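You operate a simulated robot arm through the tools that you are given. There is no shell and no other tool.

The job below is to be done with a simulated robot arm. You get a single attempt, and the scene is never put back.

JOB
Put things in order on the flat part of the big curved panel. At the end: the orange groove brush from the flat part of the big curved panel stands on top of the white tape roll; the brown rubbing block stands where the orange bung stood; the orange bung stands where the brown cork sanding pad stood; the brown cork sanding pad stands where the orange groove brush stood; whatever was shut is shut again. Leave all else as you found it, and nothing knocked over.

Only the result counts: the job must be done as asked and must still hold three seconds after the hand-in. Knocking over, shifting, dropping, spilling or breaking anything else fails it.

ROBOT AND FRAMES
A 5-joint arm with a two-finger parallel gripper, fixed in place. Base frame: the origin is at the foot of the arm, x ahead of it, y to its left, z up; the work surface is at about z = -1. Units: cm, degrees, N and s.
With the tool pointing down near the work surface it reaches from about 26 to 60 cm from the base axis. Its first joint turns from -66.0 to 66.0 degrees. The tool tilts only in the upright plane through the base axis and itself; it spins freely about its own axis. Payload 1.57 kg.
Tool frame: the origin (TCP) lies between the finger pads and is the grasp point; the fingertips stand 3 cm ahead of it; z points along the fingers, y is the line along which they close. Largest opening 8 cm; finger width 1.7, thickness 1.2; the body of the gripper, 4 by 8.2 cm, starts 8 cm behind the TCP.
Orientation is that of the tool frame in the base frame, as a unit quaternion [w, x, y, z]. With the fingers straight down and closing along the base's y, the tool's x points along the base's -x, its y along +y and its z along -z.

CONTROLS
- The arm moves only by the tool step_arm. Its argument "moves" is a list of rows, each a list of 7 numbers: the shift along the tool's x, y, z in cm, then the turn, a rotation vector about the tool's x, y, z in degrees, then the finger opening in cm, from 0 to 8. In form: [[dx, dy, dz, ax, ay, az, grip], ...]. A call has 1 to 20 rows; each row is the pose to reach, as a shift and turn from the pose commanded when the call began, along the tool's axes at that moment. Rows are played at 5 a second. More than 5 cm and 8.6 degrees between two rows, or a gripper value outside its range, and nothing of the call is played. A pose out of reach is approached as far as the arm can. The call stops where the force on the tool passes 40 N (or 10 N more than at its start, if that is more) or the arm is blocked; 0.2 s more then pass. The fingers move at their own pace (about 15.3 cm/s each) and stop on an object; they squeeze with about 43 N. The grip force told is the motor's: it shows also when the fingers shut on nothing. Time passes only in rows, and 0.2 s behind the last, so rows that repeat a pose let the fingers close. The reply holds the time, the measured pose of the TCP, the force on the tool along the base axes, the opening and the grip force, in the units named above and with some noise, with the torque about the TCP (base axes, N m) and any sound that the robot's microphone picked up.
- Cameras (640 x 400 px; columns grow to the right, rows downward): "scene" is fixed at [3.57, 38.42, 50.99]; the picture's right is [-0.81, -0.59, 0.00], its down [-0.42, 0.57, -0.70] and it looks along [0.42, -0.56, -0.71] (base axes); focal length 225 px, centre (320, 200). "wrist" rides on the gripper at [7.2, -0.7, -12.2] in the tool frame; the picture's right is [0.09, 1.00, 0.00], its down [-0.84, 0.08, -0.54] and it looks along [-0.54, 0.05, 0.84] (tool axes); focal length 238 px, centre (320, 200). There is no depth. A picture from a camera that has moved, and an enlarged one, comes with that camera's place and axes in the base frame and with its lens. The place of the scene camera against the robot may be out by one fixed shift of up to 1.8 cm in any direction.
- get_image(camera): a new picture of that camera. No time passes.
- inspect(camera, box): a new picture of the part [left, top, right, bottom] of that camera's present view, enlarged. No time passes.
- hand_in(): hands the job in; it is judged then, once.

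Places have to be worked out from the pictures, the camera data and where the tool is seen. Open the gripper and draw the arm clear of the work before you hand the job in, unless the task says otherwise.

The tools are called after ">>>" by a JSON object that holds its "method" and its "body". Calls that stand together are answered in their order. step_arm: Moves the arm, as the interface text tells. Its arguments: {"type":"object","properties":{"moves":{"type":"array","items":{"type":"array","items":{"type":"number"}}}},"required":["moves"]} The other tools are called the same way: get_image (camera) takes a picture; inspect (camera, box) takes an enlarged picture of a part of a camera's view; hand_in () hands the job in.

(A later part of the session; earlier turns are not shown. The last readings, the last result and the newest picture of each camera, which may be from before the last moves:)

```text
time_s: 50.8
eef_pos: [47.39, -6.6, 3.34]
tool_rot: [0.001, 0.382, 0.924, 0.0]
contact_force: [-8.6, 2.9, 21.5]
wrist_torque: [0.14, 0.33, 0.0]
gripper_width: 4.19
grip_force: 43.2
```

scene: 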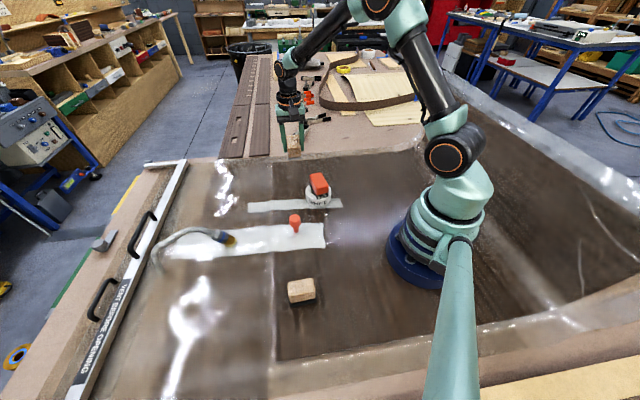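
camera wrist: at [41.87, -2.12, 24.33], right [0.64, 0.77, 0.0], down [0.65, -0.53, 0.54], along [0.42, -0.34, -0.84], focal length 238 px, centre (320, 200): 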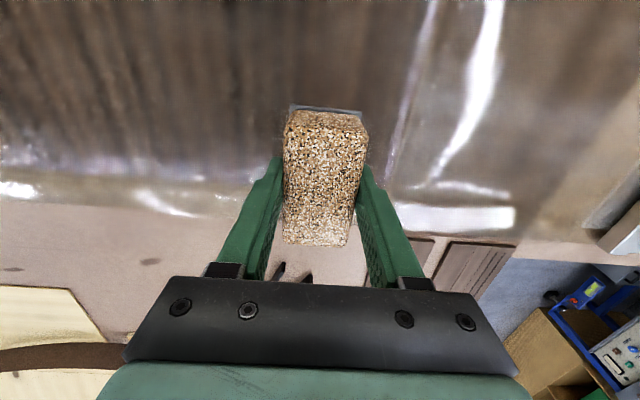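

Contact (21.5 N): it stands. I ease off 0.1 cm and open slowly.

>>> {"method": "step_arm", "body": {"moves": [[0, 0, -0.05, 0, 0, 0, 3], [0, 0, -0.1, 0, 0, 0, 3], [0, 0, -0.1, 0, 0, 0, 4.2], [0, 0, -0.1, 0, 0, 0, 4.5], [0, 0, -0.1, 0, 0, 0, 4.9], [0, 0, -0.1, 0, 0, 0, 5.4], [0, 0, -0.1, 0, 0, 0, 6], [0, 0, -0.1, 0, 0, 0, 6.5], [0, 0, -0.1, 0, 0, 0, 6.5]]}}

>>> {"method": "inspect", "body": {"camera": "scene", "box": [256, 135, 336, 195]}}

>>> {"method": "inspect", "body": {"camera": "wrist", "box": [220, 70, 420, 290]}}

```text
time_s: 52.8
eef_pos: [47.38, -6.58, 3.55]
tool_rot: [0.0, 0.381, 0.925, 0.0]
contact_force: [0.4, 0.0, -0.3]
wrist_torque: [0.0, -0.03, 0.03]
gripper_width: 6.47
grip_force: 0.0
```

```text
6.67 times, centred on (296, 165) of scene
camera zoom: at [3.57, 38.42, 50.99], right [-0.81, -0.59, 0.0], down [-0.42, 0.57, -0.7], along [0.42, -0.56, -0.71], focal length 1500 px, centre (480, 433)
```

zoom: 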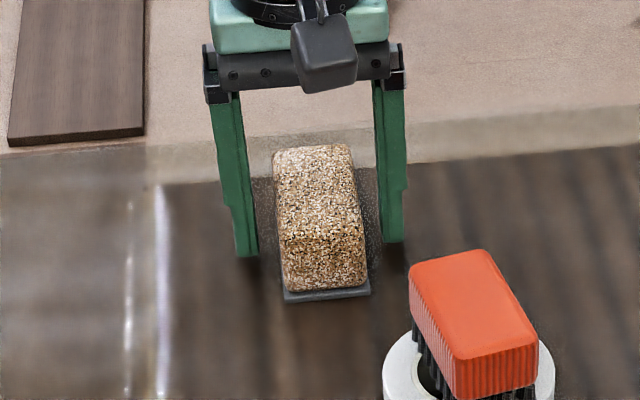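

```text
1.82 times, centred on (320, 180) of wrist
camera zoom: at [41.84, -2.13, 15.72], right [0.64, 0.77, 0.0], down [0.65, -0.53, 0.54], along [0.42, -0.34, -0.84], focal length 433 px, centre (320, 236)
```

zoom: 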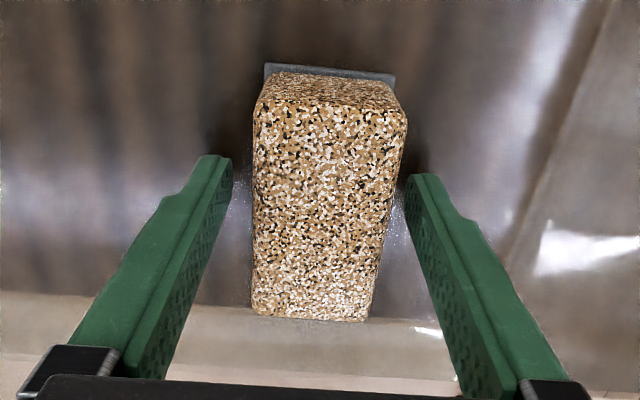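

The pad stands free at the brush's old place. I withdraw upward and travel above the bung at (30.4, 13.1).

>>> {"method": "step_arm", "body": {"moves": [[0, 0, -0.7, 0, 0, 0, 6.8], [0, 0, -2, 0, 0, 0, 7.5], [0, 0, -4.5, 0, 0, 0, 8], [0, 0, -7.5, 0, 0, 0, 8], [0, 0, -10.5, 0, 0, 0, 8], [1, 0.08, -12.5, 0, 0, 0, 8], [3.5, 0.27, -12.5, 0, 0, 0, 8], [6.5, 0.5, -12.5, 0, 0, 0, 8], [9.5, 0.74, -12.5, 0, 0, 0, 8], [12.5, 0.97, -12.5, 0, 0, 0, 8], [15.5, 1.2, -12.5, 0, 0, 0, 8], [18.5, 1.44, -12.5, 0, 0, 0, 8], [21.5, 1.67, -12.5, 0, 0, 0, 8], [24.2, 1.88, -12.5, 0, 0, 0, 8], [25.7, 2, -12.5, 0, 0, 0, 8], [26.04, 2.02, -12.5, 0, 0, 0, 8], [26.04, 2.02, -12.5, 0, 0, 0, 8]]}}

>>> {"method": "get_image", "body": {"camera": "wrist"}}

>>> {"method": "get_image", "body": {"camera": "scene"}}

>>> {"method": "inspect", "body": {"camera": "wrist", "box": [270, 80, 370, 180]}}

```text
time_s: 56.4
eef_pos: [30.4, 13.13, 16.14]
tool_rot: [-0.001, 0.381, 0.925, 0.0]
contact_force: [-0.5, -0.6, 0.1]
wrist_torque: [-0.02, 0.02, -0.02]
gripper_width: 7.99
grip_force: 0.1
```

```text
taken
camera wrist: at [24.86, 17.65, 28.26], right [0.64, 0.77, 0.0], down [0.65, -0.53, 0.54], along [0.42, -0.34, -0.84], focal length 238 px, centre (320, 200)
```

wrist: 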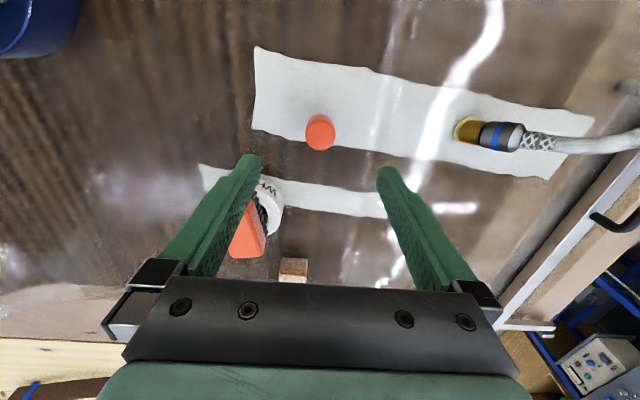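

```text
taken
```

scene: 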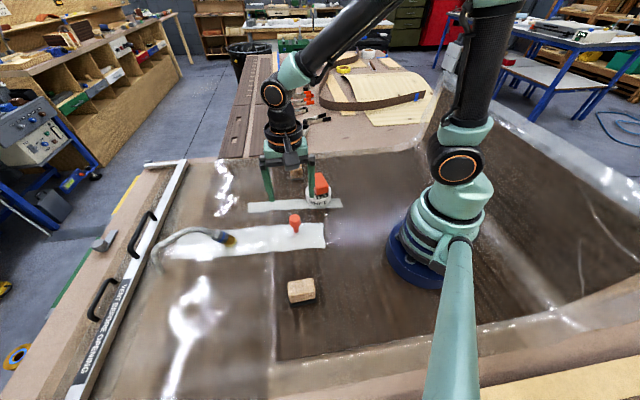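

```text
4.00 times, centred on (320, 130) of wrist
camera zoom: at [24.86, 17.65, 28.26], right [0.64, 0.77, 0.0], down [0.65, -0.53, 0.54], along [0.42, -0.34, -0.84], focal length 953 px, centre (320, 480)
```

zoom: 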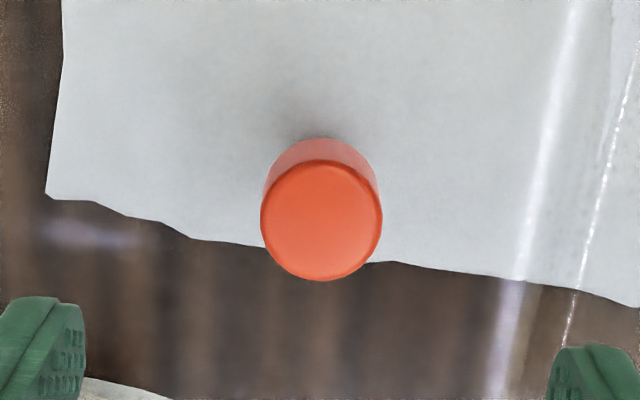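

The bung is exactly under the tool (place noted: (30.46, 13.07)). I look at its profile to choose the grip height.

>>> {"method": "inspect", "body": {"camera": "scene", "box": [275, 205, 315, 240]}}

```text
11.43 times, centred on (295, 222) of scene
camera zoom: at [3.57, 38.42, 50.99], right [-0.81, -0.59, 0.0], down [-0.42, 0.57, -0.7], along [0.42, -0.56, -0.71], focal length 2571 px, centre (606, -57)
```

zoom: 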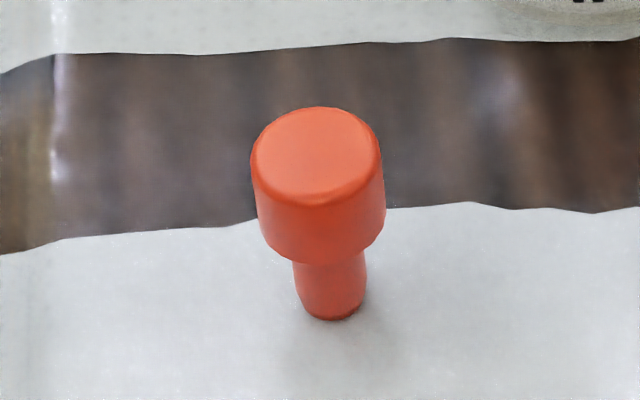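

The bung's head (3 cm wide) spans about z 3.3–5.4 on a thinner stem. I descend to z ≈ 4.3 and close on the head.

>>> {"method": "step_arm", "body": {"moves": [[0, 0, 2, 0, 0, 0, 8], [0, 0, 5, 0, 0, 0, 8], [0, 0, 7.5, 0, 0, 0, 8], [0, 0, 9.5, 0, 0, 0, 8], [0, 0, 11, 0, 0, 0, 8], [0, 0, 11.76, 0, 0, 0, 8], [0, 0, 11.76, 0, 0, 0, 8]]}}

>>> {"method": "inspect", "body": {"camera": "wrist", "box": [220, 90, 420, 290]}}

>>> {"method": "inspect", "body": {"camera": "scene", "box": [265, 190, 329, 240]}}

```text
time_s: 58.0
eef_pos: [30.35, 13.06, 4.14]
tool_rot: [-0.001, 0.382, 0.924, 0.0]
contact_force: [0.8, 0.3, 0.7]
wrist_torque: [-0.01, 0.0, 0.0]
gripper_width: 8.01
grip_force: 0.0
```

```text
2.00 times, centred on (320, 190) of wrist
camera zoom: at [24.82, 17.64, 16.43], right [0.64, 0.77, 0.0], down [0.65, -0.53, 0.54], along [0.42, -0.34, -0.84], focal length 477 px, centre (320, 220)
```

zoom: 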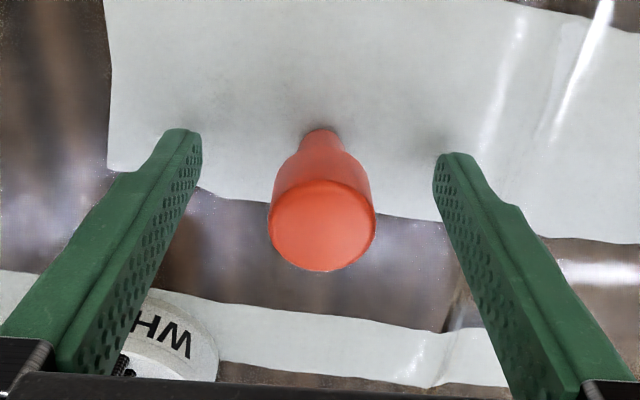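

```text
8.00 times, centred on (297, 215) of scene
camera zoom: at [3.57, 38.42, 50.99], right [-0.81, -0.59, 0.0], down [-0.42, 0.57, -0.7], along [0.42, -0.56, -0.71], focal length 1800 px, centre (504, 80)
```

zoom: 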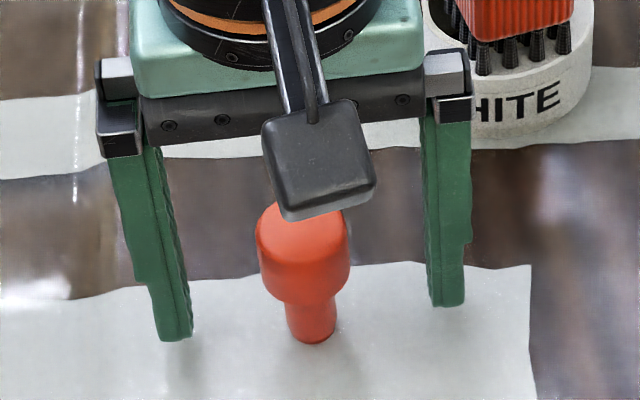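

Centred to within 0.1 cm. I close on the head.

>>> {"method": "step_arm", "body": {"moves": [[0, 0, 0, 0, 0, 0, 6.5], [0, 0, 0, 0, 0, 0, 5], [0, 0, 0, 0, 0, 0, 4], [0, 0, 0, 0, 0, 0, 3.3], [0, 0, 0, 0, 0, 0, 2.8], [0, 0, 0, 0, 0, 0, 2.2], [0, 0, 0, 0, 0, 0, 2.2]]}}

>>> {"method": "inspect", "body": {"camera": "wrist", "box": [220, 90, 420, 290]}}

>>> {"method": "inspect", "body": {"camera": "scene", "box": [265, 190, 329, 240]}}

```text
time_s: 59.6
eef_pos: [30.29, 13.08, 4.32]
tool_rot: [0.0, 0.382, 0.924, 0.0]
contact_force: [0.1, -0.3, 0.5]
wrist_torque: [0.01, -0.03, 0.04]
gripper_width: 2.75
grip_force: 37.7
```

```text
2.00 times, centred on (320, 190) of wrist
camera zoom: at [24.82, 17.64, 16.45], right [0.64, 0.77, 0.0], down [0.65, -0.53, 0.54], along [0.42, -0.34, -0.84], focal length 477 px, centre (320, 220)
```

zoom: 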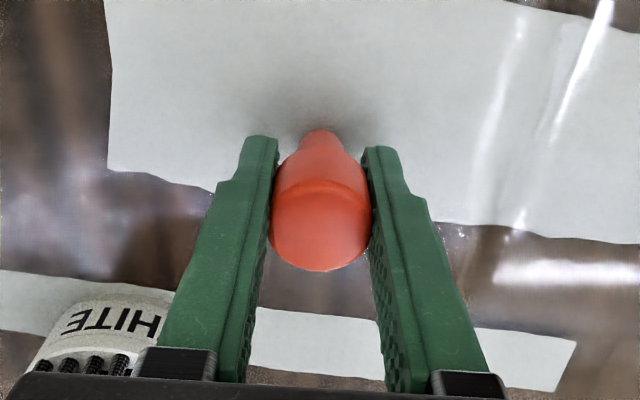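

```text
8.00 times, centred on (297, 215) of scene
camera zoom: at [3.57, 38.42, 50.99], right [-0.81, -0.59, 0.0], down [-0.42, 0.57, -0.7], along [0.42, -0.56, -0.71], focal length 1800 px, centre (504, 80)
```

zoom: 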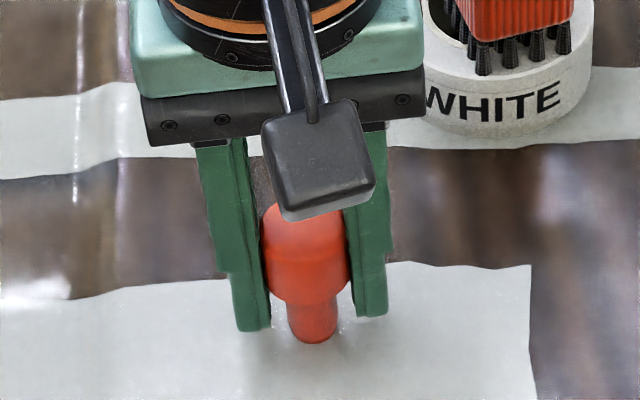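

The bung is held at 2.75 cm. I test-lift slowly.

>>> {"method": "step_arm", "body": {"moves": [[0, 0, 0, 0, 0, 0, 2.2], [0, 0, -0.1, 0, 0, 0, 2.2], [0, 0, -0.3, 0, 0, 0, 2.2], [0, 0, -0.6, 0, 0, 0, 2.2], [0, 0, -1, 0, 0, 0, 2.2], [0, 0, -1, 0, 0, 0, 2.2]]}}

>>> {"method": "inspect", "body": {"camera": "wrist", "box": [220, 90, 420, 290]}}

>>> {"method": "inspect", "body": {"camera": "scene", "box": [265, 190, 329, 240]}}

```text
time_s: 61.0
eef_pos: [30.28, 13.07, 5.26]
tool_rot: [-0.001, 0.382, 0.924, -0.001]
contact_force: [0.8, 0.9, -0.4]
wrist_torque: [-0.01, -0.03, -0.01]
gripper_width: 2.75
grip_force: 37.7
```

```text
2.00 times, centred on (320, 190) of wrist
camera zoom: at [24.79, 17.71, 17.45], right [0.64, 0.77, 0.0], down [0.65, -0.53, 0.54], along [0.42, -0.34, -0.84], focal length 477 px, centre (320, 220)
```

zoom: 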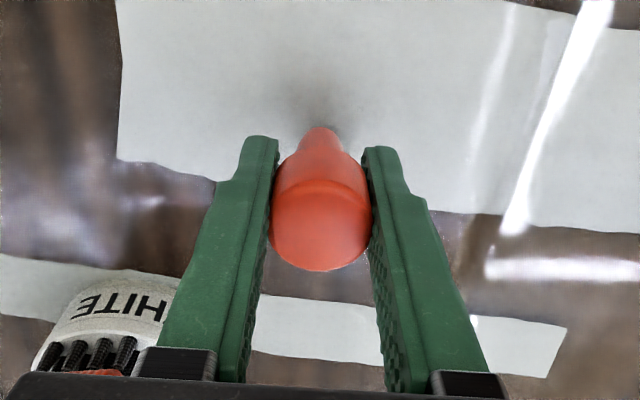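

```text
8.00 times, centred on (297, 215) of scene
camera zoom: at [3.57, 38.42, 50.99], right [-0.81, -0.59, 0.0], down [-0.42, 0.57, -0.7], along [0.42, -0.56, -0.71], focal length 1800 px, centre (504, 80)
```

zoom: 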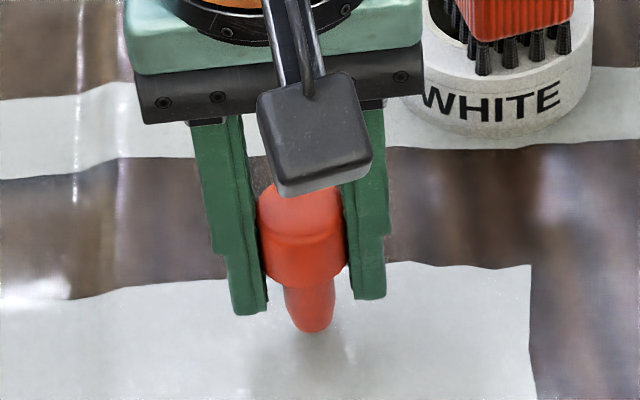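

It hangs upright. I lift it to z ≈ 17, well above the brush on the tape.

>>> {"method": "step_arm", "body": {"moves": [[0, 0, -0.5, 0, 0, 0, 2.2], [0, 0, -1.3, 0, 0, 0, 2.2], [0, 0, -2.5, 0, 0, 0, 2.2], [0, 0, -4, 0, 0, 0, 2.2], [0, 0, -5.6, 0, 0, 0, 2.2], [0, 0, -7.2, 0, 0, 0, 2.2], [0, 0, -8.8, 0, 0, 0, 2.2], [0, 0, -10.2, 0, 0, 0, 2.2], [0, 0, -11.2, 0, 0, 0, 2.2], [0, 0, -11.7, 0, 0, 0, 2.2], [0, 0, -11.7, 0, 0, 0, 2.2]]}}

>>> {"method": "inspect", "body": {"camera": "wrist", "box": [220, 90, 420, 290]}}

```text
time_s: 63.4
eef_pos: [30.38, 13.16, 17.04]
tool_rot: [0.0, 0.381, 0.924, 0.001]
contact_force: [0.1, -0.7, -0.2]
wrist_torque: [-0.02, -0.02, 0.0]
gripper_width: 2.74
grip_force: 38.2
```

```text
2.00 times, centred on (320, 190) of wrist
camera zoom: at [24.84, 17.64, 29.18], right [0.64, 0.77, 0.0], down [0.65, -0.53, 0.54], along [0.42, -0.34, -0.84], focal length 477 px, centre (320, 220)
```

zoom: 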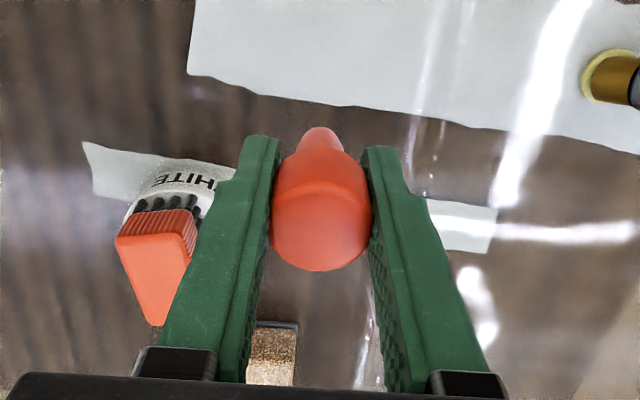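

Held well. I carry it to above the pad's old place (33.4, -18.15).

>>> {"method": "step_arm", "body": {"moves": [[-0.4, -0.33, 0, 0, 0, 0, 2.2], [-1.2, -1, 0, 0, 0, 0, 2.2], [-2.4, -2, 0, 0, 0, 0, 2.2], [-3.9, -3.26, 0, 0, 0, 0, 2.2], [-5.5, -4.6, 0, 0, 0, 0, 2.2], [-7.1, -5.93, 0, 0, 0, 0, 2.2], [-8.7, -7.27, 0, 0, 0, 0, 2.2], [-10.3, -8.61, 0, 0, 0, 0, 2.2], [-11.9, -9.94, 0, 0, 0, 0, 2.2], [-13.5, -11.28, 0, 0, 0, 0, 2.2], [-15.1, -12.62, 0, 0, 0, 0, 2.2], [-16.7, -13.95, 0, 0, 0, 0, 2.2], [-18.3, -15.29, 0, 0, 0, 0, 2.2], [-19.9, -16.63, 0, 0, 0, 0, 2.2], [-21.4, -17.88, 0, 0, 0, 0, 2.2], [-22.7, -18.97, 0, 0, 0, 0, 2.2], [-23.5, -19.63, 0, 0, 0, 0, 2.2], [-23.9, -19.97, 0, 0, 0, 0, 2.2], [-24.01, -20.06, 0, 0, 0, 0, 2.2], [-24.01, -20.06, 0, 0, 0, 0, 2.2]]}}

>>> {"method": "get_image", "body": {"camera": "wrist"}}

>>> {"method": "get_image", "body": {"camera": "scene"}}

```text
time_s: 67.6
eef_pos: [33.27, -17.9, 16.89]
tool_rot: [0.0, 0.381, 0.925, 0.001]
contact_force: [-0.1, -0.4, -0.7]
wrist_torque: [0.02, 0.0, 0.03]
gripper_width: 2.77
grip_force: 37.8
```

```text
taken
camera wrist: at [27.74, -13.47, 29.17], right [0.64, 0.77, 0.0], down [0.65, -0.53, 0.54], along [0.42, -0.34, -0.84], focal length 238 px, centre (320, 200)
```

wrist: 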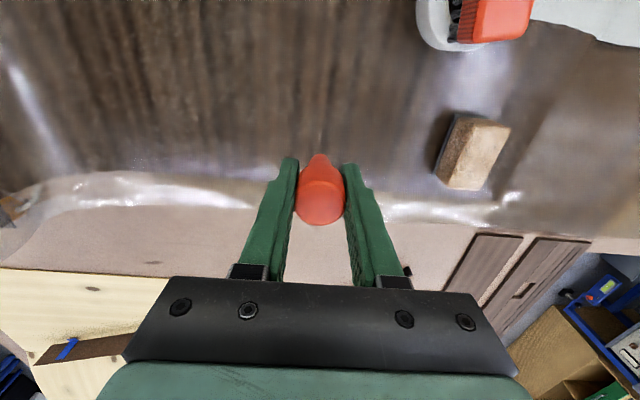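

```text
taken
```

scene: 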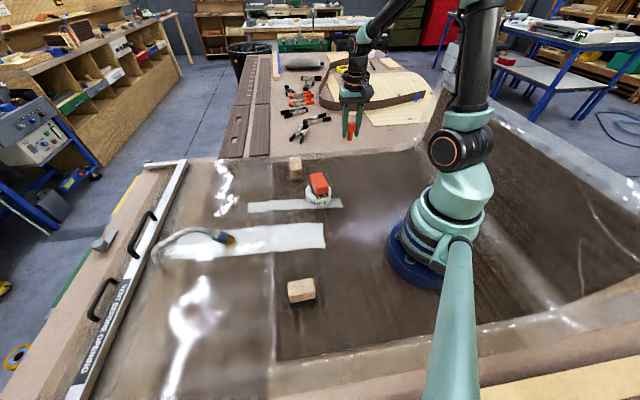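

Positioned at (33.34, -18.05) as intended. I lower the bung to just above the surface.

>>> {"method": "step_arm", "body": {"moves": [[0, 0, 0.7, 0, 0, 0, 2.2], [0, 0, 2, 0, 0, 0, 2.2], [0, 0, 3.6, 0, 0, 0, 2.2], [0, 0, 5.2, 0, 0, 0, 2.2], [0, 0, 6.8, 0, 0, 0, 2.2], [0, 0, 8.4, 0, 0, 0, 2.2], [0, 0, 9.8, 0, 0, 0, 2.2], [0, 0, 11, 0, 0, 0, 2.2], [0, 0, 11.8, 0, 0, 0, 2.2], [0, 0, 12.2, 0, 0, 0, 2.2], [0, 0, 12.2, 0, 0, 0, 2.2]]}}

>>> {"method": "inspect", "body": {"camera": "scene", "box": [310, 140, 374, 190]}}

>>> {"method": "inspect", "body": {"camera": "wrist", "box": [220, 90, 420, 290]}}

```text
time_s: 70.0
eef_pos: [33.28, -18.09, 4.85]
tool_rot: [0.0, 0.381, 0.924, 0.0]
contact_force: [0.3, -0.9, -1.7]
wrist_torque: [0.0, 0.01, -0.01]
gripper_width: 2.77
grip_force: 38.3
```

```text
8.00 times, centred on (342, 165) of scene
camera zoom: at [3.57, 38.42, 50.99], right [-0.81, -0.59, 0.0], down [-0.42, 0.57, -0.7], along [0.42, -0.56, -0.71], focal length 1800 px, centre (144, 480)
```

zoom: 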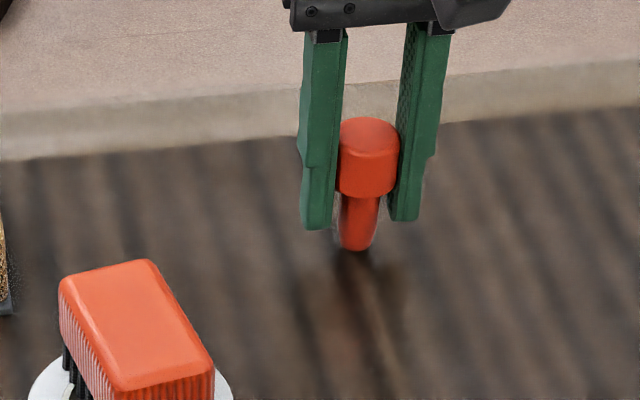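

```text
2.00 times, centred on (320, 190) of wrist
camera zoom: at [27.79, -13.54, 16.92], right [0.64, 0.77, 0.0], down [0.65, -0.53, 0.54], along [0.42, -0.34, -0.84], focal length 477 px, centre (320, 220)
```

zoom: 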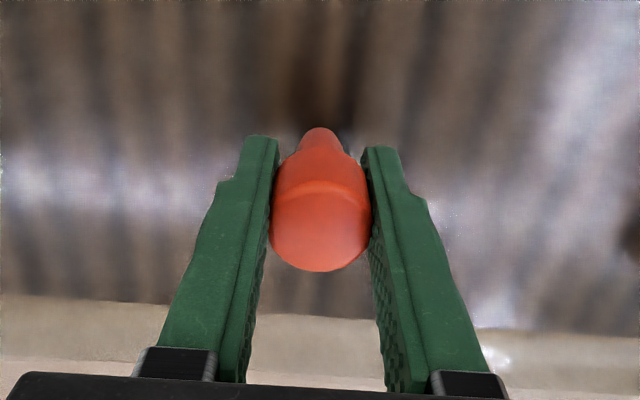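

The bung hangs upright, about 0.45 cm above the surface. I lower in small steps.

>>> {"method": "step_arm", "body": {"moves": [[0, 0, 0.1, 0, 0, 0, 2.2], [0, 0, 0.2, 0, 0, 0, 2.2], [0, 0, 0.3, 0, 0, 0, 2.2], [0, 0, 0.38, 0, 0, 0, 2.2], [0, 0, 0.38, 0, 0, 0, 2.2]]}}

```text
time_s: 71.2
eef_pos: [33.26, -18.07, 4.27]
tool_rot: [0.0, 0.381, 0.924, 0.0]
contact_force: [-0.2, 0.3, -0.6]
wrist_torque: [0.0, -0.01, 0.0]
gripper_width: 2.75
grip_force: 37.8
```

>>> {"method": "step_arm", "body": {"moves": [[0, 0, 0.05, 0, 0, 0, 2.2], [0, 0, 0.1, 0, 0, 0, 2.2], [0, 0, 0.1, 0, 0, 0, 2.2]]}}

>>> {"method": "inspect", "body": {"camera": "scene", "box": [310, 140, 374, 190]}}

```text
time_s: 72.0
eef_pos: [33.27, -18.01, 4.3]
tool_rot: [0.0, 0.381, 0.924, 0.0]
contact_force: [0.4, 0.0, 0.7]
wrist_torque: [0.03, 0.01, -0.01]
gripper_width: 2.73
grip_force: 38.1
```

```text
8.00 times, centred on (342, 165) of scene
camera zoom: at [3.57, 38.42, 50.99], right [-0.81, -0.59, 0.0], down [-0.42, 0.57, -0.7], along [0.42, -0.56, -0.71], focal length 1800 px, centre (144, 480)
```

zoom: 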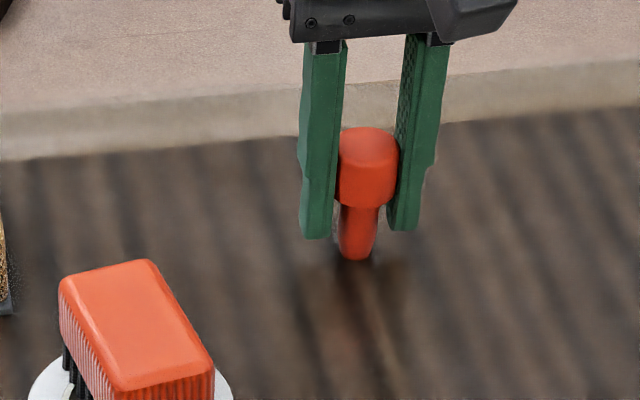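

Not touching yet (0.7 N is noise). I go on in 0.05 cm steps.

>>> {"method": "step_arm", "body": {"moves": [[0, 0, 0.05, 0, 0, 0, 2.2], [0, 0, 0.1, 0, 0, 0, 2.2], [0, 0, 0.1, 0, 0, 0, 2.2]]}}

```text
time_s: 72.8
eef_pos: [33.38, -17.98, 4.14]
tool_rot: [0.001, 0.381, 0.925, 0.0]
contact_force: [-5.2, -2.1, 19.6]
wrist_torque: [-0.05, 0.18, 0.0]
gripper_width: 2.75
grip_force: 37.5
```

Contact (19.6 N) at z ≈ 4.15. I ease off slightly and open very gently so the bung stays upright.

>>> {"method": "step_arm", "body": {"moves": [[0, 0, -0.04, 0, 0, 0, 2.2], [0, 0, -0.06, 0, 0, 0, 2.2], [0, 0, -0.06, 0, 0, 0, 2.7], [0, 0, -0.06, 0, 0, 0, 2.85], [0, 0, -0.06, 0, 0, 0, 3], [0, 0, -0.06, 0, 0, 0, 3.2], [0, 0, -0.06, 0, 0, 0, 3.5], [0, 0, -0.06, 0, 0, 0, 3.9], [0, 0, -0.06, 0, 0, 0, 4.4], [0, 0, -0.06, 0, 0, 0, 5], [0, 0, -0.06, 0, 0, 0, 5.6], [0, 0, -0.06, 0, 0, 0, 6.2], [0, 0, -0.06, 0, 0, 0, 6.2]]}}

>>> {"method": "inspect", "body": {"camera": "scene", "box": [310, 140, 374, 190]}}

>>> {"method": "inspect", "body": {"camera": "wrist", "box": [220, 90, 420, 290]}}

```text
time_s: 75.6
eef_pos: [33.2, -17.99, 4.11]
tool_rot: [0.0, 0.381, 0.924, -0.001]
contact_force: [0.6, -0.6, 0.6]
wrist_torque: [0.01, 0.04, 0.0]
gripper_width: 6.16
grip_force: 0.0
```

```text
8.00 times, centred on (342, 165) of scene
camera zoom: at [3.57, 38.42, 50.99], right [-0.81, -0.59, 0.0], down [-0.42, 0.57, -0.7], along [0.42, -0.56, -0.71], focal length 1800 px, centre (144, 480)
```

zoom: 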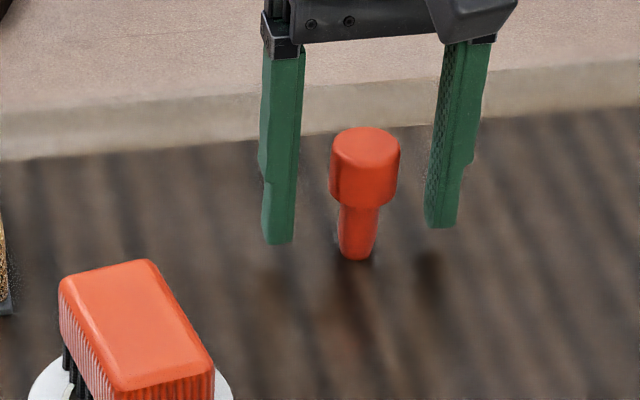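

```text
2.00 times, centred on (320, 190) of wrist
camera zoom: at [27.73, -13.48, 16.41], right [0.64, 0.77, 0.0], down [0.65, -0.53, 0.54], along [0.42, -0.34, -0.84], focal length 477 px, centre (320, 220)
```

zoom: 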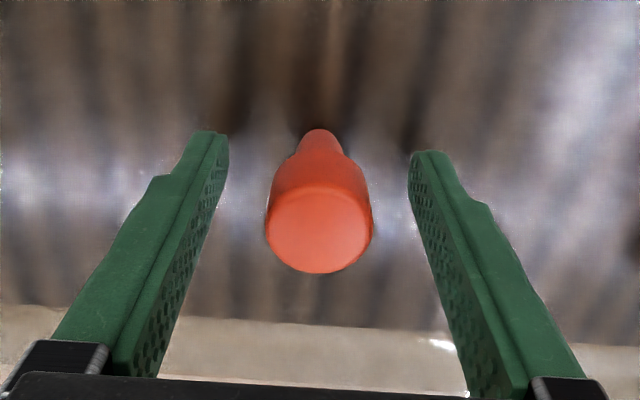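

The bung stands upright at the pad's old place. I withdraw upward and head for the rubbing block, turning the tool on the way.

>>> {"method": "step_arm", "body": {"moves": [[0, 0, -0.7, 0, 0, 0, 6.5], [0, 0, -2, 0, 0, 0, 7], [0, 0, -4.5, 0, 0, 0, 8], [0, 0, -7.5, 0, 0, 0, 8], [0, 0, -10.5, 0, 0, 0, 8], [0, 0, -12.8, 0, 0, 0, 8], [1.5, 1.37, -12.8, 0, 0, -4, 8], [3.5, 3.18, -12.8, 0, 0, -9, 8], [5.7, 5.18, -12.8, 0, 0, -14, 8], [7.9, 7.18, -12.8, 0, 0, -19, 8], [10.1, 9.18, -12.8, 0, 0, -24, 8], [12.3, 11.18, -12.8, 0, 0, -29, 8], [14.5, 13.18, -12.8, 0, 0, -34, 8], [16.7, 15.18, -12.8, 0, 0, -39, 8], [18.5, 16.8, -12.8, 0, 0, -43, 8], [19.31, 17.55, -12.8, 0, 0, -44.8, 8], [19.31, 17.55, -12.8, 0, 0, -44.8, 8]]}}

>>> {"method": "get_image", "body": {"camera": "scene"}}

>>> {"method": "get_image", "body": {"camera": "wrist"}}

```text
time_s: 79.2
eef_pos: [31.9, 8.05, 17.17]
tool_rot: [0.0, 0.0, 1.0, 0.0]
contact_force: [-0.4, -0.6, -0.3]
wrist_torque: [0.04, 0.0, -0.03]
gripper_width: 7.99
grip_force: 0.1
```

```text
taken
```

scene: 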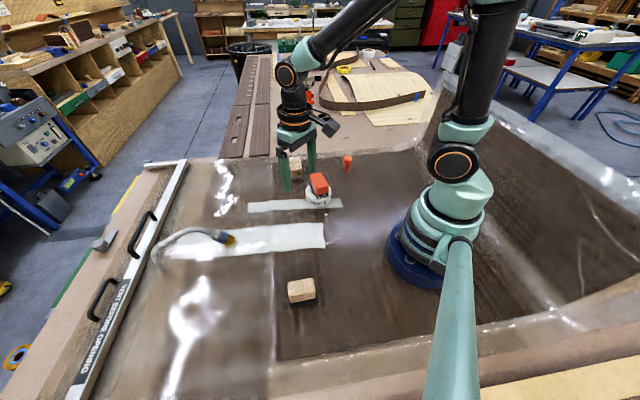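

```text
taken
camera wrist: at [24.78, 7.27, 29.44], right [-0.09, 1.0, 0.0], down [0.84, 0.08, 0.54], along [0.54, 0.05, -0.84], focal length 238 px, centre (320, 200)
```

wrist: 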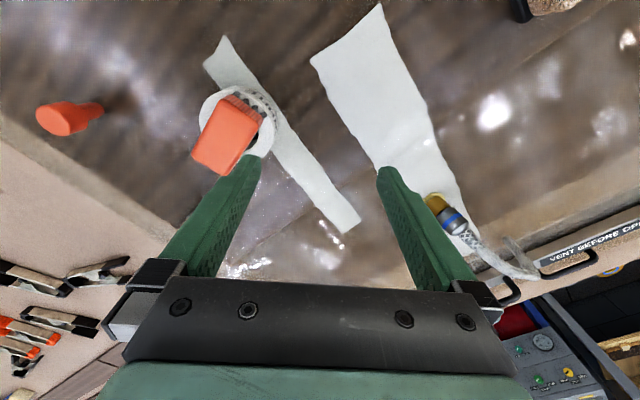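

All placed things stand well. I continue to above the rubbing block at (17.8, 26), turning 48° to match its sides.

>>> {"method": "step_arm", "body": {"moves": [[0.8, 1, 0, 0, 0, -4, 8], [2.3, 2.9, 0, 0, 0, -9, 8], [4, 5.1, 0, 0, 0, -15, 8], [5.8, 7.4, 0, 0, 0, -21, 8], [7.6, 9.7, 0, 0, 0, -27, 8], [9.4, 12, 0, 0, 0, -33, 8], [11.2, 14.2, 0, 0, 0, -39, 8], [12.8, 16.3, 0, 0, 0, -44, 8], [13.9, 17.7, 0, 0, 0, -48, 8], [14.18, 18.03, 0, 0, 0, -48, 8], [14.18, 18.03, 0, 0, 0, -48, 8]]}}

>>> {"method": "get_image", "body": {"camera": "wrist"}}

>>> {"method": "inspect", "body": {"camera": "wrist", "box": [256, 60, 384, 180]}}

```text
time_s: 81.6
eef_pos: [17.89, 26.17, 17.03]
tool_rot: [0.0, -0.407, 0.914, 0.001]
contact_force: [-0.7, 0.7, 0.4]
wrist_torque: [0.0, 0.0, 0.01]
gripper_width: 8.01
grip_force: 0.0
```

```text
taken
camera wrist: at [13.47, 20.22, 29.29], right [-0.8, 0.6, 0.0], down [0.5, 0.67, 0.54], along [0.32, 0.43, -0.84], focal length 238 px, centre (320, 200)
```

wrist: 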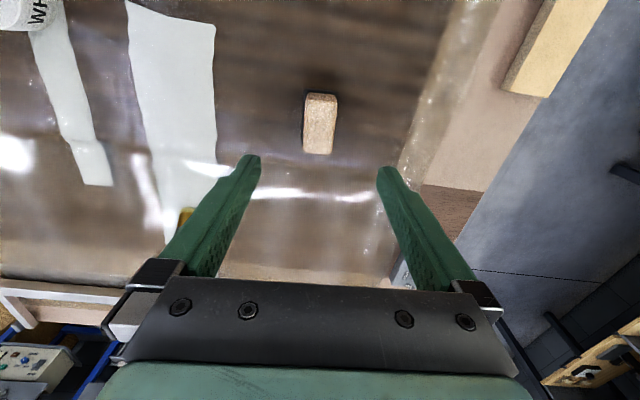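

```text
3.33 times, centred on (320, 120) of wrist
camera zoom: at [13.47, 20.22, 29.29], right [-0.8, 0.6, 0.0], down [0.5, 0.67, 0.54], along [0.32, 0.43, -0.84], focal length 794 px, centre (320, 467)
```

zoom: 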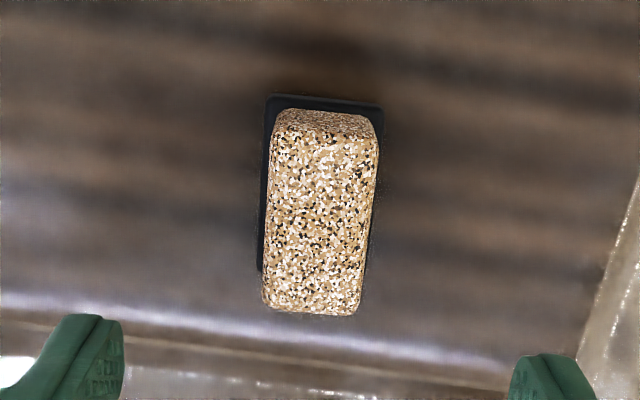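

The block is centred at about (+0.12, -0.19) from the tool, well aligned; its sole juts out ~0.4 cm each side, so I need its thickness before choosing the grip height.

>>> {"method": "inspect", "body": {"camera": "scene", "box": [282, 270, 322, 308]}}

>>> {"method": "inspect", "body": {"camera": "wrist", "box": [298, 85, 342, 115]}}

```text
10.53 times, centred on (302, 289) of scene
camera zoom: at [3.57, 38.42, 50.99], right [-0.81, -0.59, 0.0], down [-0.42, 0.57, -0.7], along [0.42, -0.56, -0.71], focal length 2368 px, centre (510, -737)
```

zoom: 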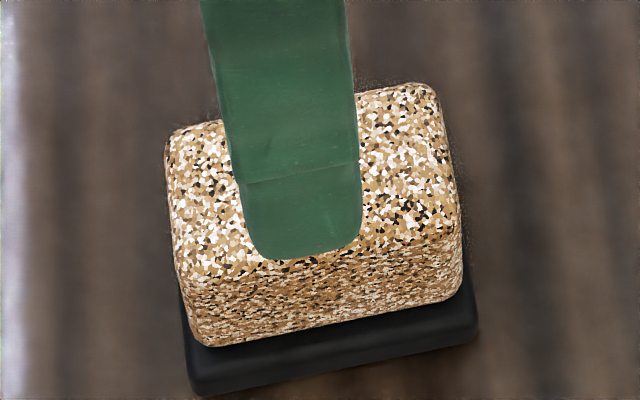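

```text
13.33 times, centred on (320, 100) of wrist
camera zoom: at [13.47, 20.22, 29.29], right [-0.8, 0.6, 0.0], down [0.5, 0.67, 0.54], along [0.32, 0.43, -0.84], focal length 3178 px, centre (320, 1533)
```

zoom: 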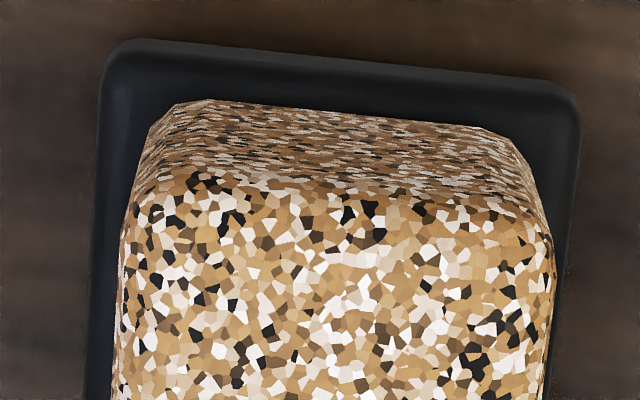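

The sole turns out thick (about 1.7 cm), so I'll grip the cork body above it. I centre the tool and descend to z ≈ 4.9 (tips ≈ 1.9), then check.

>>> {"method": "step_arm", "body": {"moves": [[0.12, -0.19, 1.5, 0, 0, 0, 8], [0.12, -0.19, 4, 0, 0, 0, 8], [0.12, -0.19, 6.5, 0, 0, 0, 8], [0.12, -0.19, 9, 0, 0, 0, 8], [0.12, -0.19, 11, 0, 0, 0, 8], [0.12, -0.19, 12.2, 0, 0, 0, 8], [0.12, -0.19, 12.2, 0, 0, 0, 8]]}}

>>> {"method": "inspect", "body": {"camera": "scene", "box": [262, 260, 342, 320]}}

>>> {"method": "inspect", "body": {"camera": "wrist", "box": [220, 90, 420, 290]}}

```text
time_s: 83.2
eef_pos: [17.84, 25.82, 4.9]
tool_rot: [-0.001, -0.407, 0.914, 0.0]
contact_force: [-0.5, -0.3, 0.4]
wrist_torque: [0.0, 0.04, -0.05]
gripper_width: 8.0
grip_force: 0.0
```

```text
6.67 times, centred on (302, 290) of scene
camera zoom: at [3.57, 38.42, 50.99], right [-0.81, -0.59, 0.0], down [-0.42, 0.57, -0.7], along [0.42, -0.56, -0.71], focal length 1500 px, centre (440, -400)
```

zoom: 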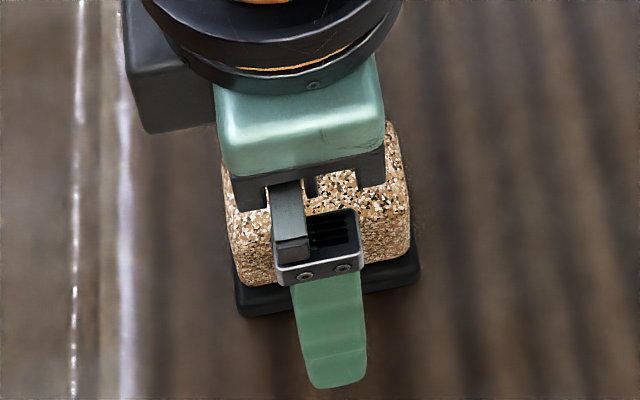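

```text
2.00 times, centred on (320, 190) of wrist
camera zoom: at [13.53, 20.07, 17.08], right [-0.8, 0.6, 0.0], down [0.5, 0.67, 0.54], along [0.32, 0.43, -0.84], focal length 477 px, centre (320, 220)
```

zoom: 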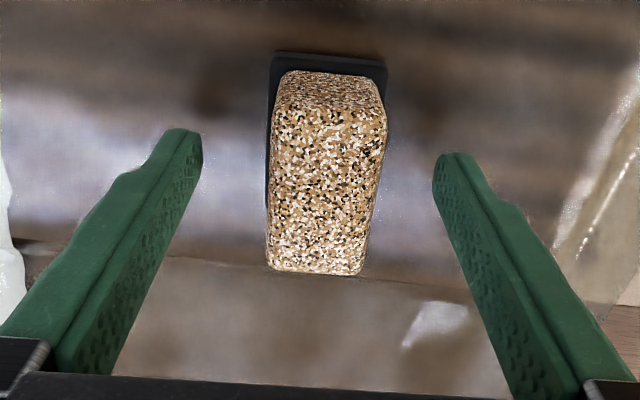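

Well centred. I close on the body and read the width (≈3.05 means body, ≈3.9 would mean the sole).

>>> {"method": "step_arm", "body": {"moves": [[0, 0, 0, 0, 0, 0, 6.5], [0, 0, 0, 0, 0, 0, 5], [0, 0, 0, 0, 0, 0, 4.2], [0, 0, 0, 0, 0, 0, 3.6], [0, 0, 0, 0, 0, 0, 3.2], [0, 0, 0, 0, 0, 0, 2.8], [0, 0, 0, 0, 0, 0, 2.4], [0, 0, 0, 0, 0, 0, 2.4]]}}

>>> {"method": "inspect", "body": {"camera": "wrist", "box": [220, 90, 420, 290]}}

>>> {"method": "inspect", "body": {"camera": "scene", "box": [262, 260, 342, 320]}}

```text
time_s: 85.0
eef_pos: [17.82, 25.94, 4.88]
tool_rot: [0.0, -0.407, 0.914, 0.0]
contact_force: [0.2, -0.8, 2.1]
wrist_torque: [0.02, 0.08, 0.0]
gripper_width: 3.1
grip_force: 40.2
```

```text
2.00 times, centred on (320, 190) of wrist
camera zoom: at [13.52, 20.07, 17.1], right [-0.8, 0.6, 0.0], down [0.5, 0.67, 0.54], along [0.32, 0.43, -0.84], focal length 477 px, centre (320, 220)
```

zoom: 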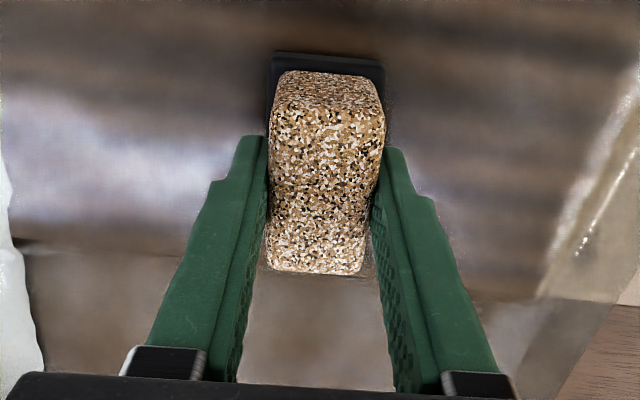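

```text
6.67 times, centred on (302, 290) of scene
camera zoom: at [3.57, 38.42, 50.99], right [-0.81, -0.59, 0.0], down [-0.42, 0.57, -0.7], along [0.42, -0.56, -0.71], focal length 1500 px, centre (440, -400)
```

zoom: 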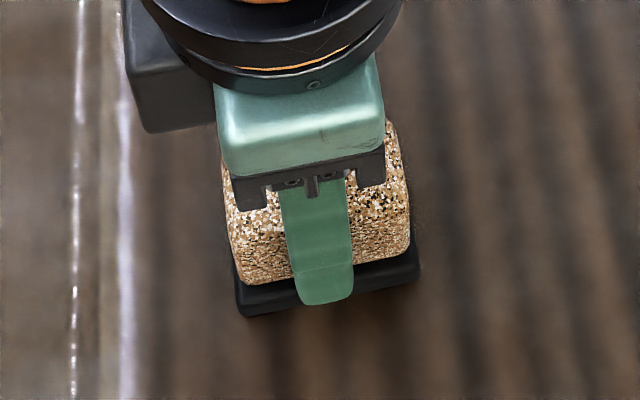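

Body gripped at 3.10 cm. I test-lift slowly.

>>> {"method": "step_arm", "body": {"moves": [[0, 0, 0, 0, 0, 0, 2.4], [0, 0, -0.1, 0, 0, 0, 2.4], [0, 0, -0.25, 0, 0, 0, 2.4], [0, 0, -0.5, 0, 0, 0, 2.4], [0, 0, -0.8, 0, 0, 0, 2.4], [0, 0, -1.2, 0, 0, 0, 2.4], [0, 0, -1.2, 0, 0, 0, 2.4]]}}

>>> {"method": "inspect", "body": {"camera": "wrist", "box": [220, 90, 420, 290]}}

>>> {"method": "inspect", "body": {"camera": "scene", "box": [262, 260, 342, 320]}}

```text
time_s: 86.6
eef_pos: [17.81, 25.83, 6.03]
tool_rot: [0.0, -0.406, 0.914, 0.0]
contact_force: [-0.7, 0.0, -0.6]
wrist_torque: [0.02, 0.01, -0.01]
gripper_width: 3.11
grip_force: 39.4
```

```text
2.00 times, centred on (320, 190) of wrist
camera zoom: at [13.57, 19.98, 18.21], right [-0.8, 0.6, 0.0], down [0.5, 0.67, 0.54], along [0.32, 0.43, -0.84], focal length 477 px, centre (320, 220)
```

zoom: 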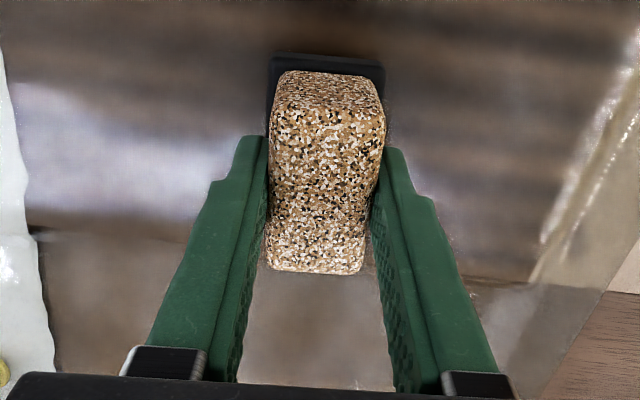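

```text
6.67 times, centred on (302, 290) of scene
camera zoom: at [3.57, 38.42, 50.99], right [-0.81, -0.59, 0.0], down [-0.42, 0.57, -0.7], along [0.42, -0.56, -0.71], focal length 1500 px, centre (440, -400)
```

zoom: 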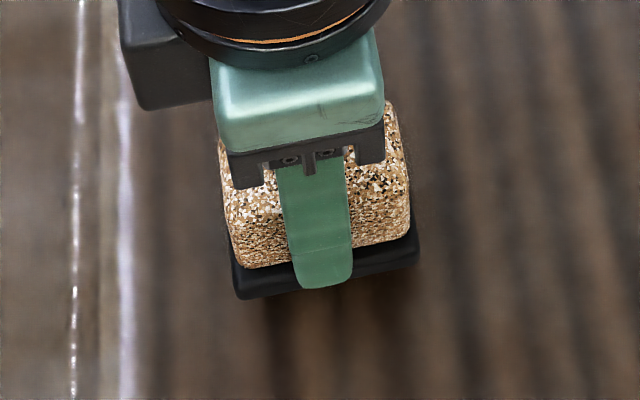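

It holds. I lift to z ≈ 12 and carry it to above the bung's old place (30.46, 13.07).

>>> {"method": "step_arm", "body": {"moves": [[0, 0, -0.5, 0, 0, 0, 2.4], [0, 0, -1.3, 0, 0, 0, 2.4], [0, 0, -2.4, 0, 0, 0, 2.4], [0, 0, -3.7, 0, 0, 0, 2.4], [0, 0, -5, 0, 0, 0, 2.4], [0.02, -0.4, -5.8, 0, 0, 0, 2.4], [0.08, -1.4, -6, 0, 0, 0, 2.4], [0.17, -3, -6, 0, 0, 0, 2.4], [0.28, -4.8, -6, 0, 0, 0, 2.4], [0.38, -6.6, -6, 0, 0, 0, 2.4], [0.49, -8.4, -6, 0, 0, 0, 2.4], [0.59, -10.2, -6, 0, 0, 0, 2.4], [0.7, -12, -6, 0, 0, 0, 2.4], [0.8, -13.8, -6, 0, 0, 0, 2.4], [0.9, -15.5, -6, 0, 0, 0, 2.4], [0.98, -16.9, -6, 0, 0, 0, 2.4], [1.02, -17.6, -6, 0, 0, 0, 2.4], [1.04, -17.87, -6, 0, 0, 0, 2.4], [1.04, -17.87, -6, 0, 0, 0, 2.4]]}}

>>> {"method": "get_image", "body": {"camera": "wrist"}}

>>> {"method": "get_image", "body": {"camera": "scene"}}

```text
time_s: 90.6
eef_pos: [30.29, 12.97, 11.96]
tool_rot: [0.0, -0.407, 0.914, 0.0]
contact_force: [0.1, -0.4, -0.9]
wrist_torque: [0.02, 0.0, 0.02]
gripper_width: 3.1
grip_force: 39.9
```

```text
taken
camera wrist: at [26.07, 7.22, 24.3], right [-0.8, 0.6, 0.0], down [0.5, 0.67, 0.54], along [0.32, 0.43, -0.84], focal length 238 px, centre (320, 200)
```

wrist: 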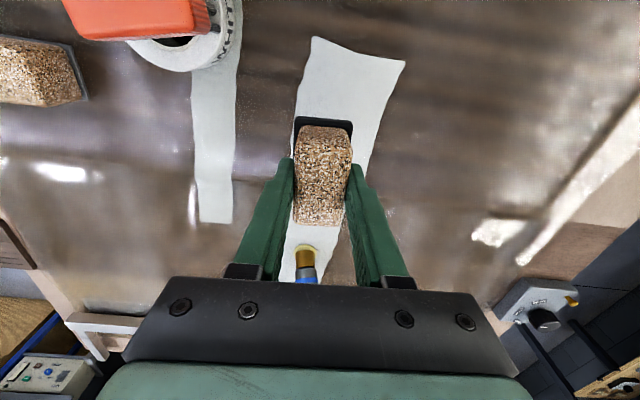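

```text
taken
```

scene: 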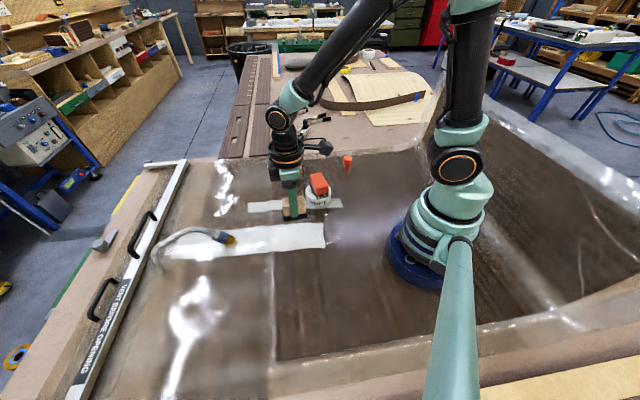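

Positioned within 0.1 cm of the bung's old place. I lower to just above the strip.

>>> {"method": "step_arm", "body": {"moves": [[-0.08, -0.05, 0.6, 0, 0, 0, 2.4], [-0.08, -0.05, 1.7, 0, 0, 0, 2.4], [-0.08, -0.05, 3, 0, 0, 0, 2.4], [-0.08, -0.05, 4.3, 0, 0, 0, 2.4], [-0.08, -0.05, 5.5, 0, 0, 0, 2.4], [-0.08, -0.05, 6.3, 0, 0, 0, 2.4], [-0.08, -0.05, 6.75, 0, 0, 0, 2.4], [-0.08, -0.05, 6.75, 0, 0, 0, 2.4]]}}

>>> {"method": "inspect", "body": {"camera": "scene", "box": [258, 190, 338, 250]}}

>>> {"method": "inspect", "body": {"camera": "wrist", "box": [220, 90, 420, 290]}}

```text
time_s: 92.4
eef_pos: [30.46, 13.17, 5.19]
tool_rot: [0.0, -0.408, 0.913, 0.0]
contact_force: [0.4, -0.3, 0.1]
wrist_torque: [0.0, 0.0, -0.03]
gripper_width: 3.07
grip_force: 40.0
```

```text
6.67 times, centred on (298, 220) of scene
camera zoom: at [3.57, 38.42, 50.99], right [-0.81, -0.59, 0.0], down [-0.42, 0.57, -0.7], along [0.42, -0.56, -0.71], focal length 1500 px, centre (467, 67)
```

zoom: 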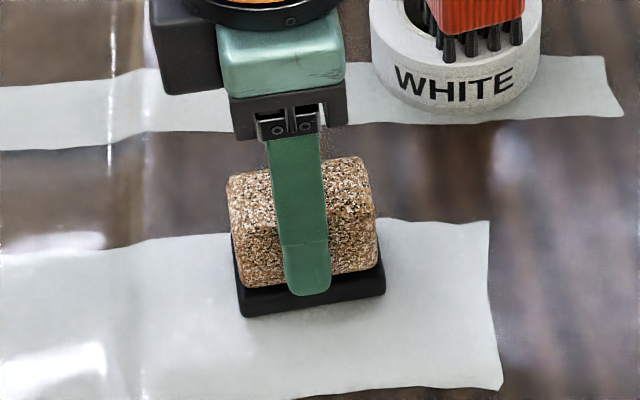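

```text
2.00 times, centred on (320, 190) of wrist
camera zoom: at [26.17, 7.29, 17.52], right [-0.8, 0.6, 0.0], down [0.5, 0.67, 0.54], along [0.32, 0.43, -0.84], focal length 477 px, centre (320, 220)
```

zoom: 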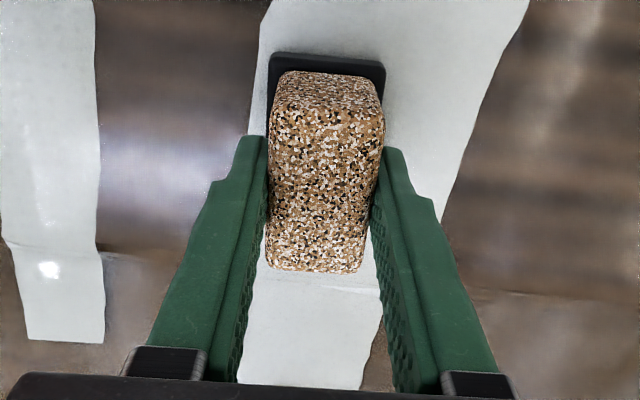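

About 0.4 cm to go. I lower in 0.1 cm steps.

>>> {"method": "step_arm", "body": {"moves": [[0, 0, 0.1, 0, 0, 0, 2.4], [0, 0, 0.2, 0, 0, 0, 2.4], [0, 0, 0.3, 0, 0, 0, 2.4], [0, 0, 0.36, 0, 0, 0, 2.4], [0, 0, 0.36, 0, 0, 0, 2.4]]}}

```text
time_s: 93.6
eef_pos: [30.49, 13.06, 4.88]
tool_rot: [0.0, -0.408, 0.913, 0.0]
contact_force: [-0.1, 0.9, -0.9]
wrist_torque: [-0.02, 0.0, 0.01]
gripper_width: 3.09
grip_force: 40.3
```

>>> {"method": "step_arm", "body": {"moves": [[0, 0, 0.05, 0, 0, 0, 2.4], [0, 0, 0.1, 0, 0, 0, 2.4], [0, 0, 0.1, 0, 0, 0, 2.4]]}}

```text
time_s: 94.5
eef_pos: [30.43, 13.02, 4.76]
tool_rot: [-0.001, -0.407, 0.913, 0.0]
contact_force: [-1.3, -0.7, 7.9]
wrist_torque: [0.13, -0.06, 0.05]
gripper_width: 3.08
grip_force: 39.9
stopped in row 3: the force on the tool passed its limit at 41 N (the readings are from after the stop); the commanded pose is now the measured one
```

It met the surface firmly (the call stopped; now 7.9 N). I check the picture before releasing.

>>> {"method": "inspect", "body": {"camera": "scene", "box": [258, 190, 338, 250]}}

>>> {"method": "inspect", "body": {"camera": "wrist", "box": [220, 90, 420, 290]}}

```text
6.67 times, centred on (298, 220) of scene
camera zoom: at [3.56, 38.42, 50.99], right [-0.81, -0.59, 0.0], down [-0.42, 0.57, -0.7], along [0.42, -0.56, -0.71], focal length 1500 px, centre (467, 67)
```

zoom: 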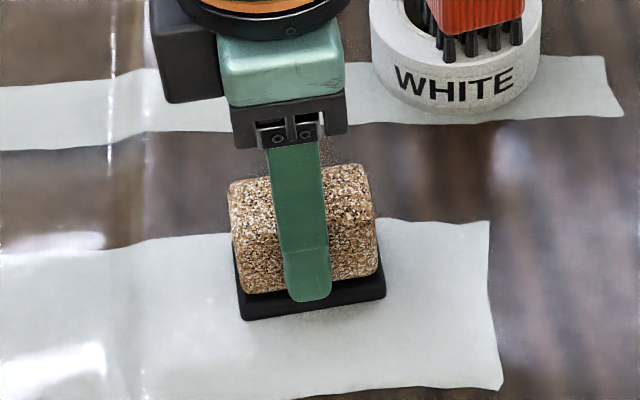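

```text
2.00 times, centred on (320, 190) of wrist
camera zoom: at [26.19, 7.31, 17.1], right [-0.8, 0.6, 0.0], down [0.5, 0.67, 0.54], along [0.32, 0.43, -0.84], focal length 477 px, centre (320, 220)
```

zoom: 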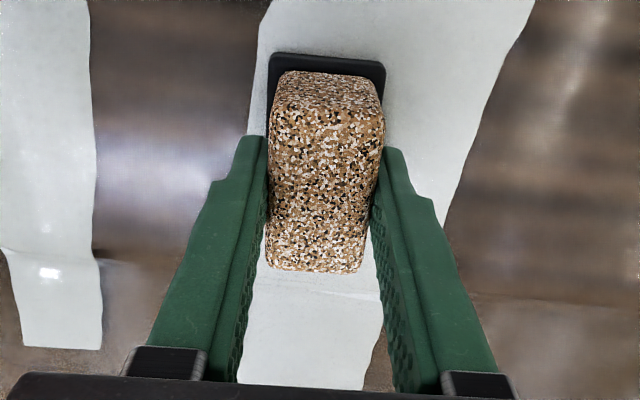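

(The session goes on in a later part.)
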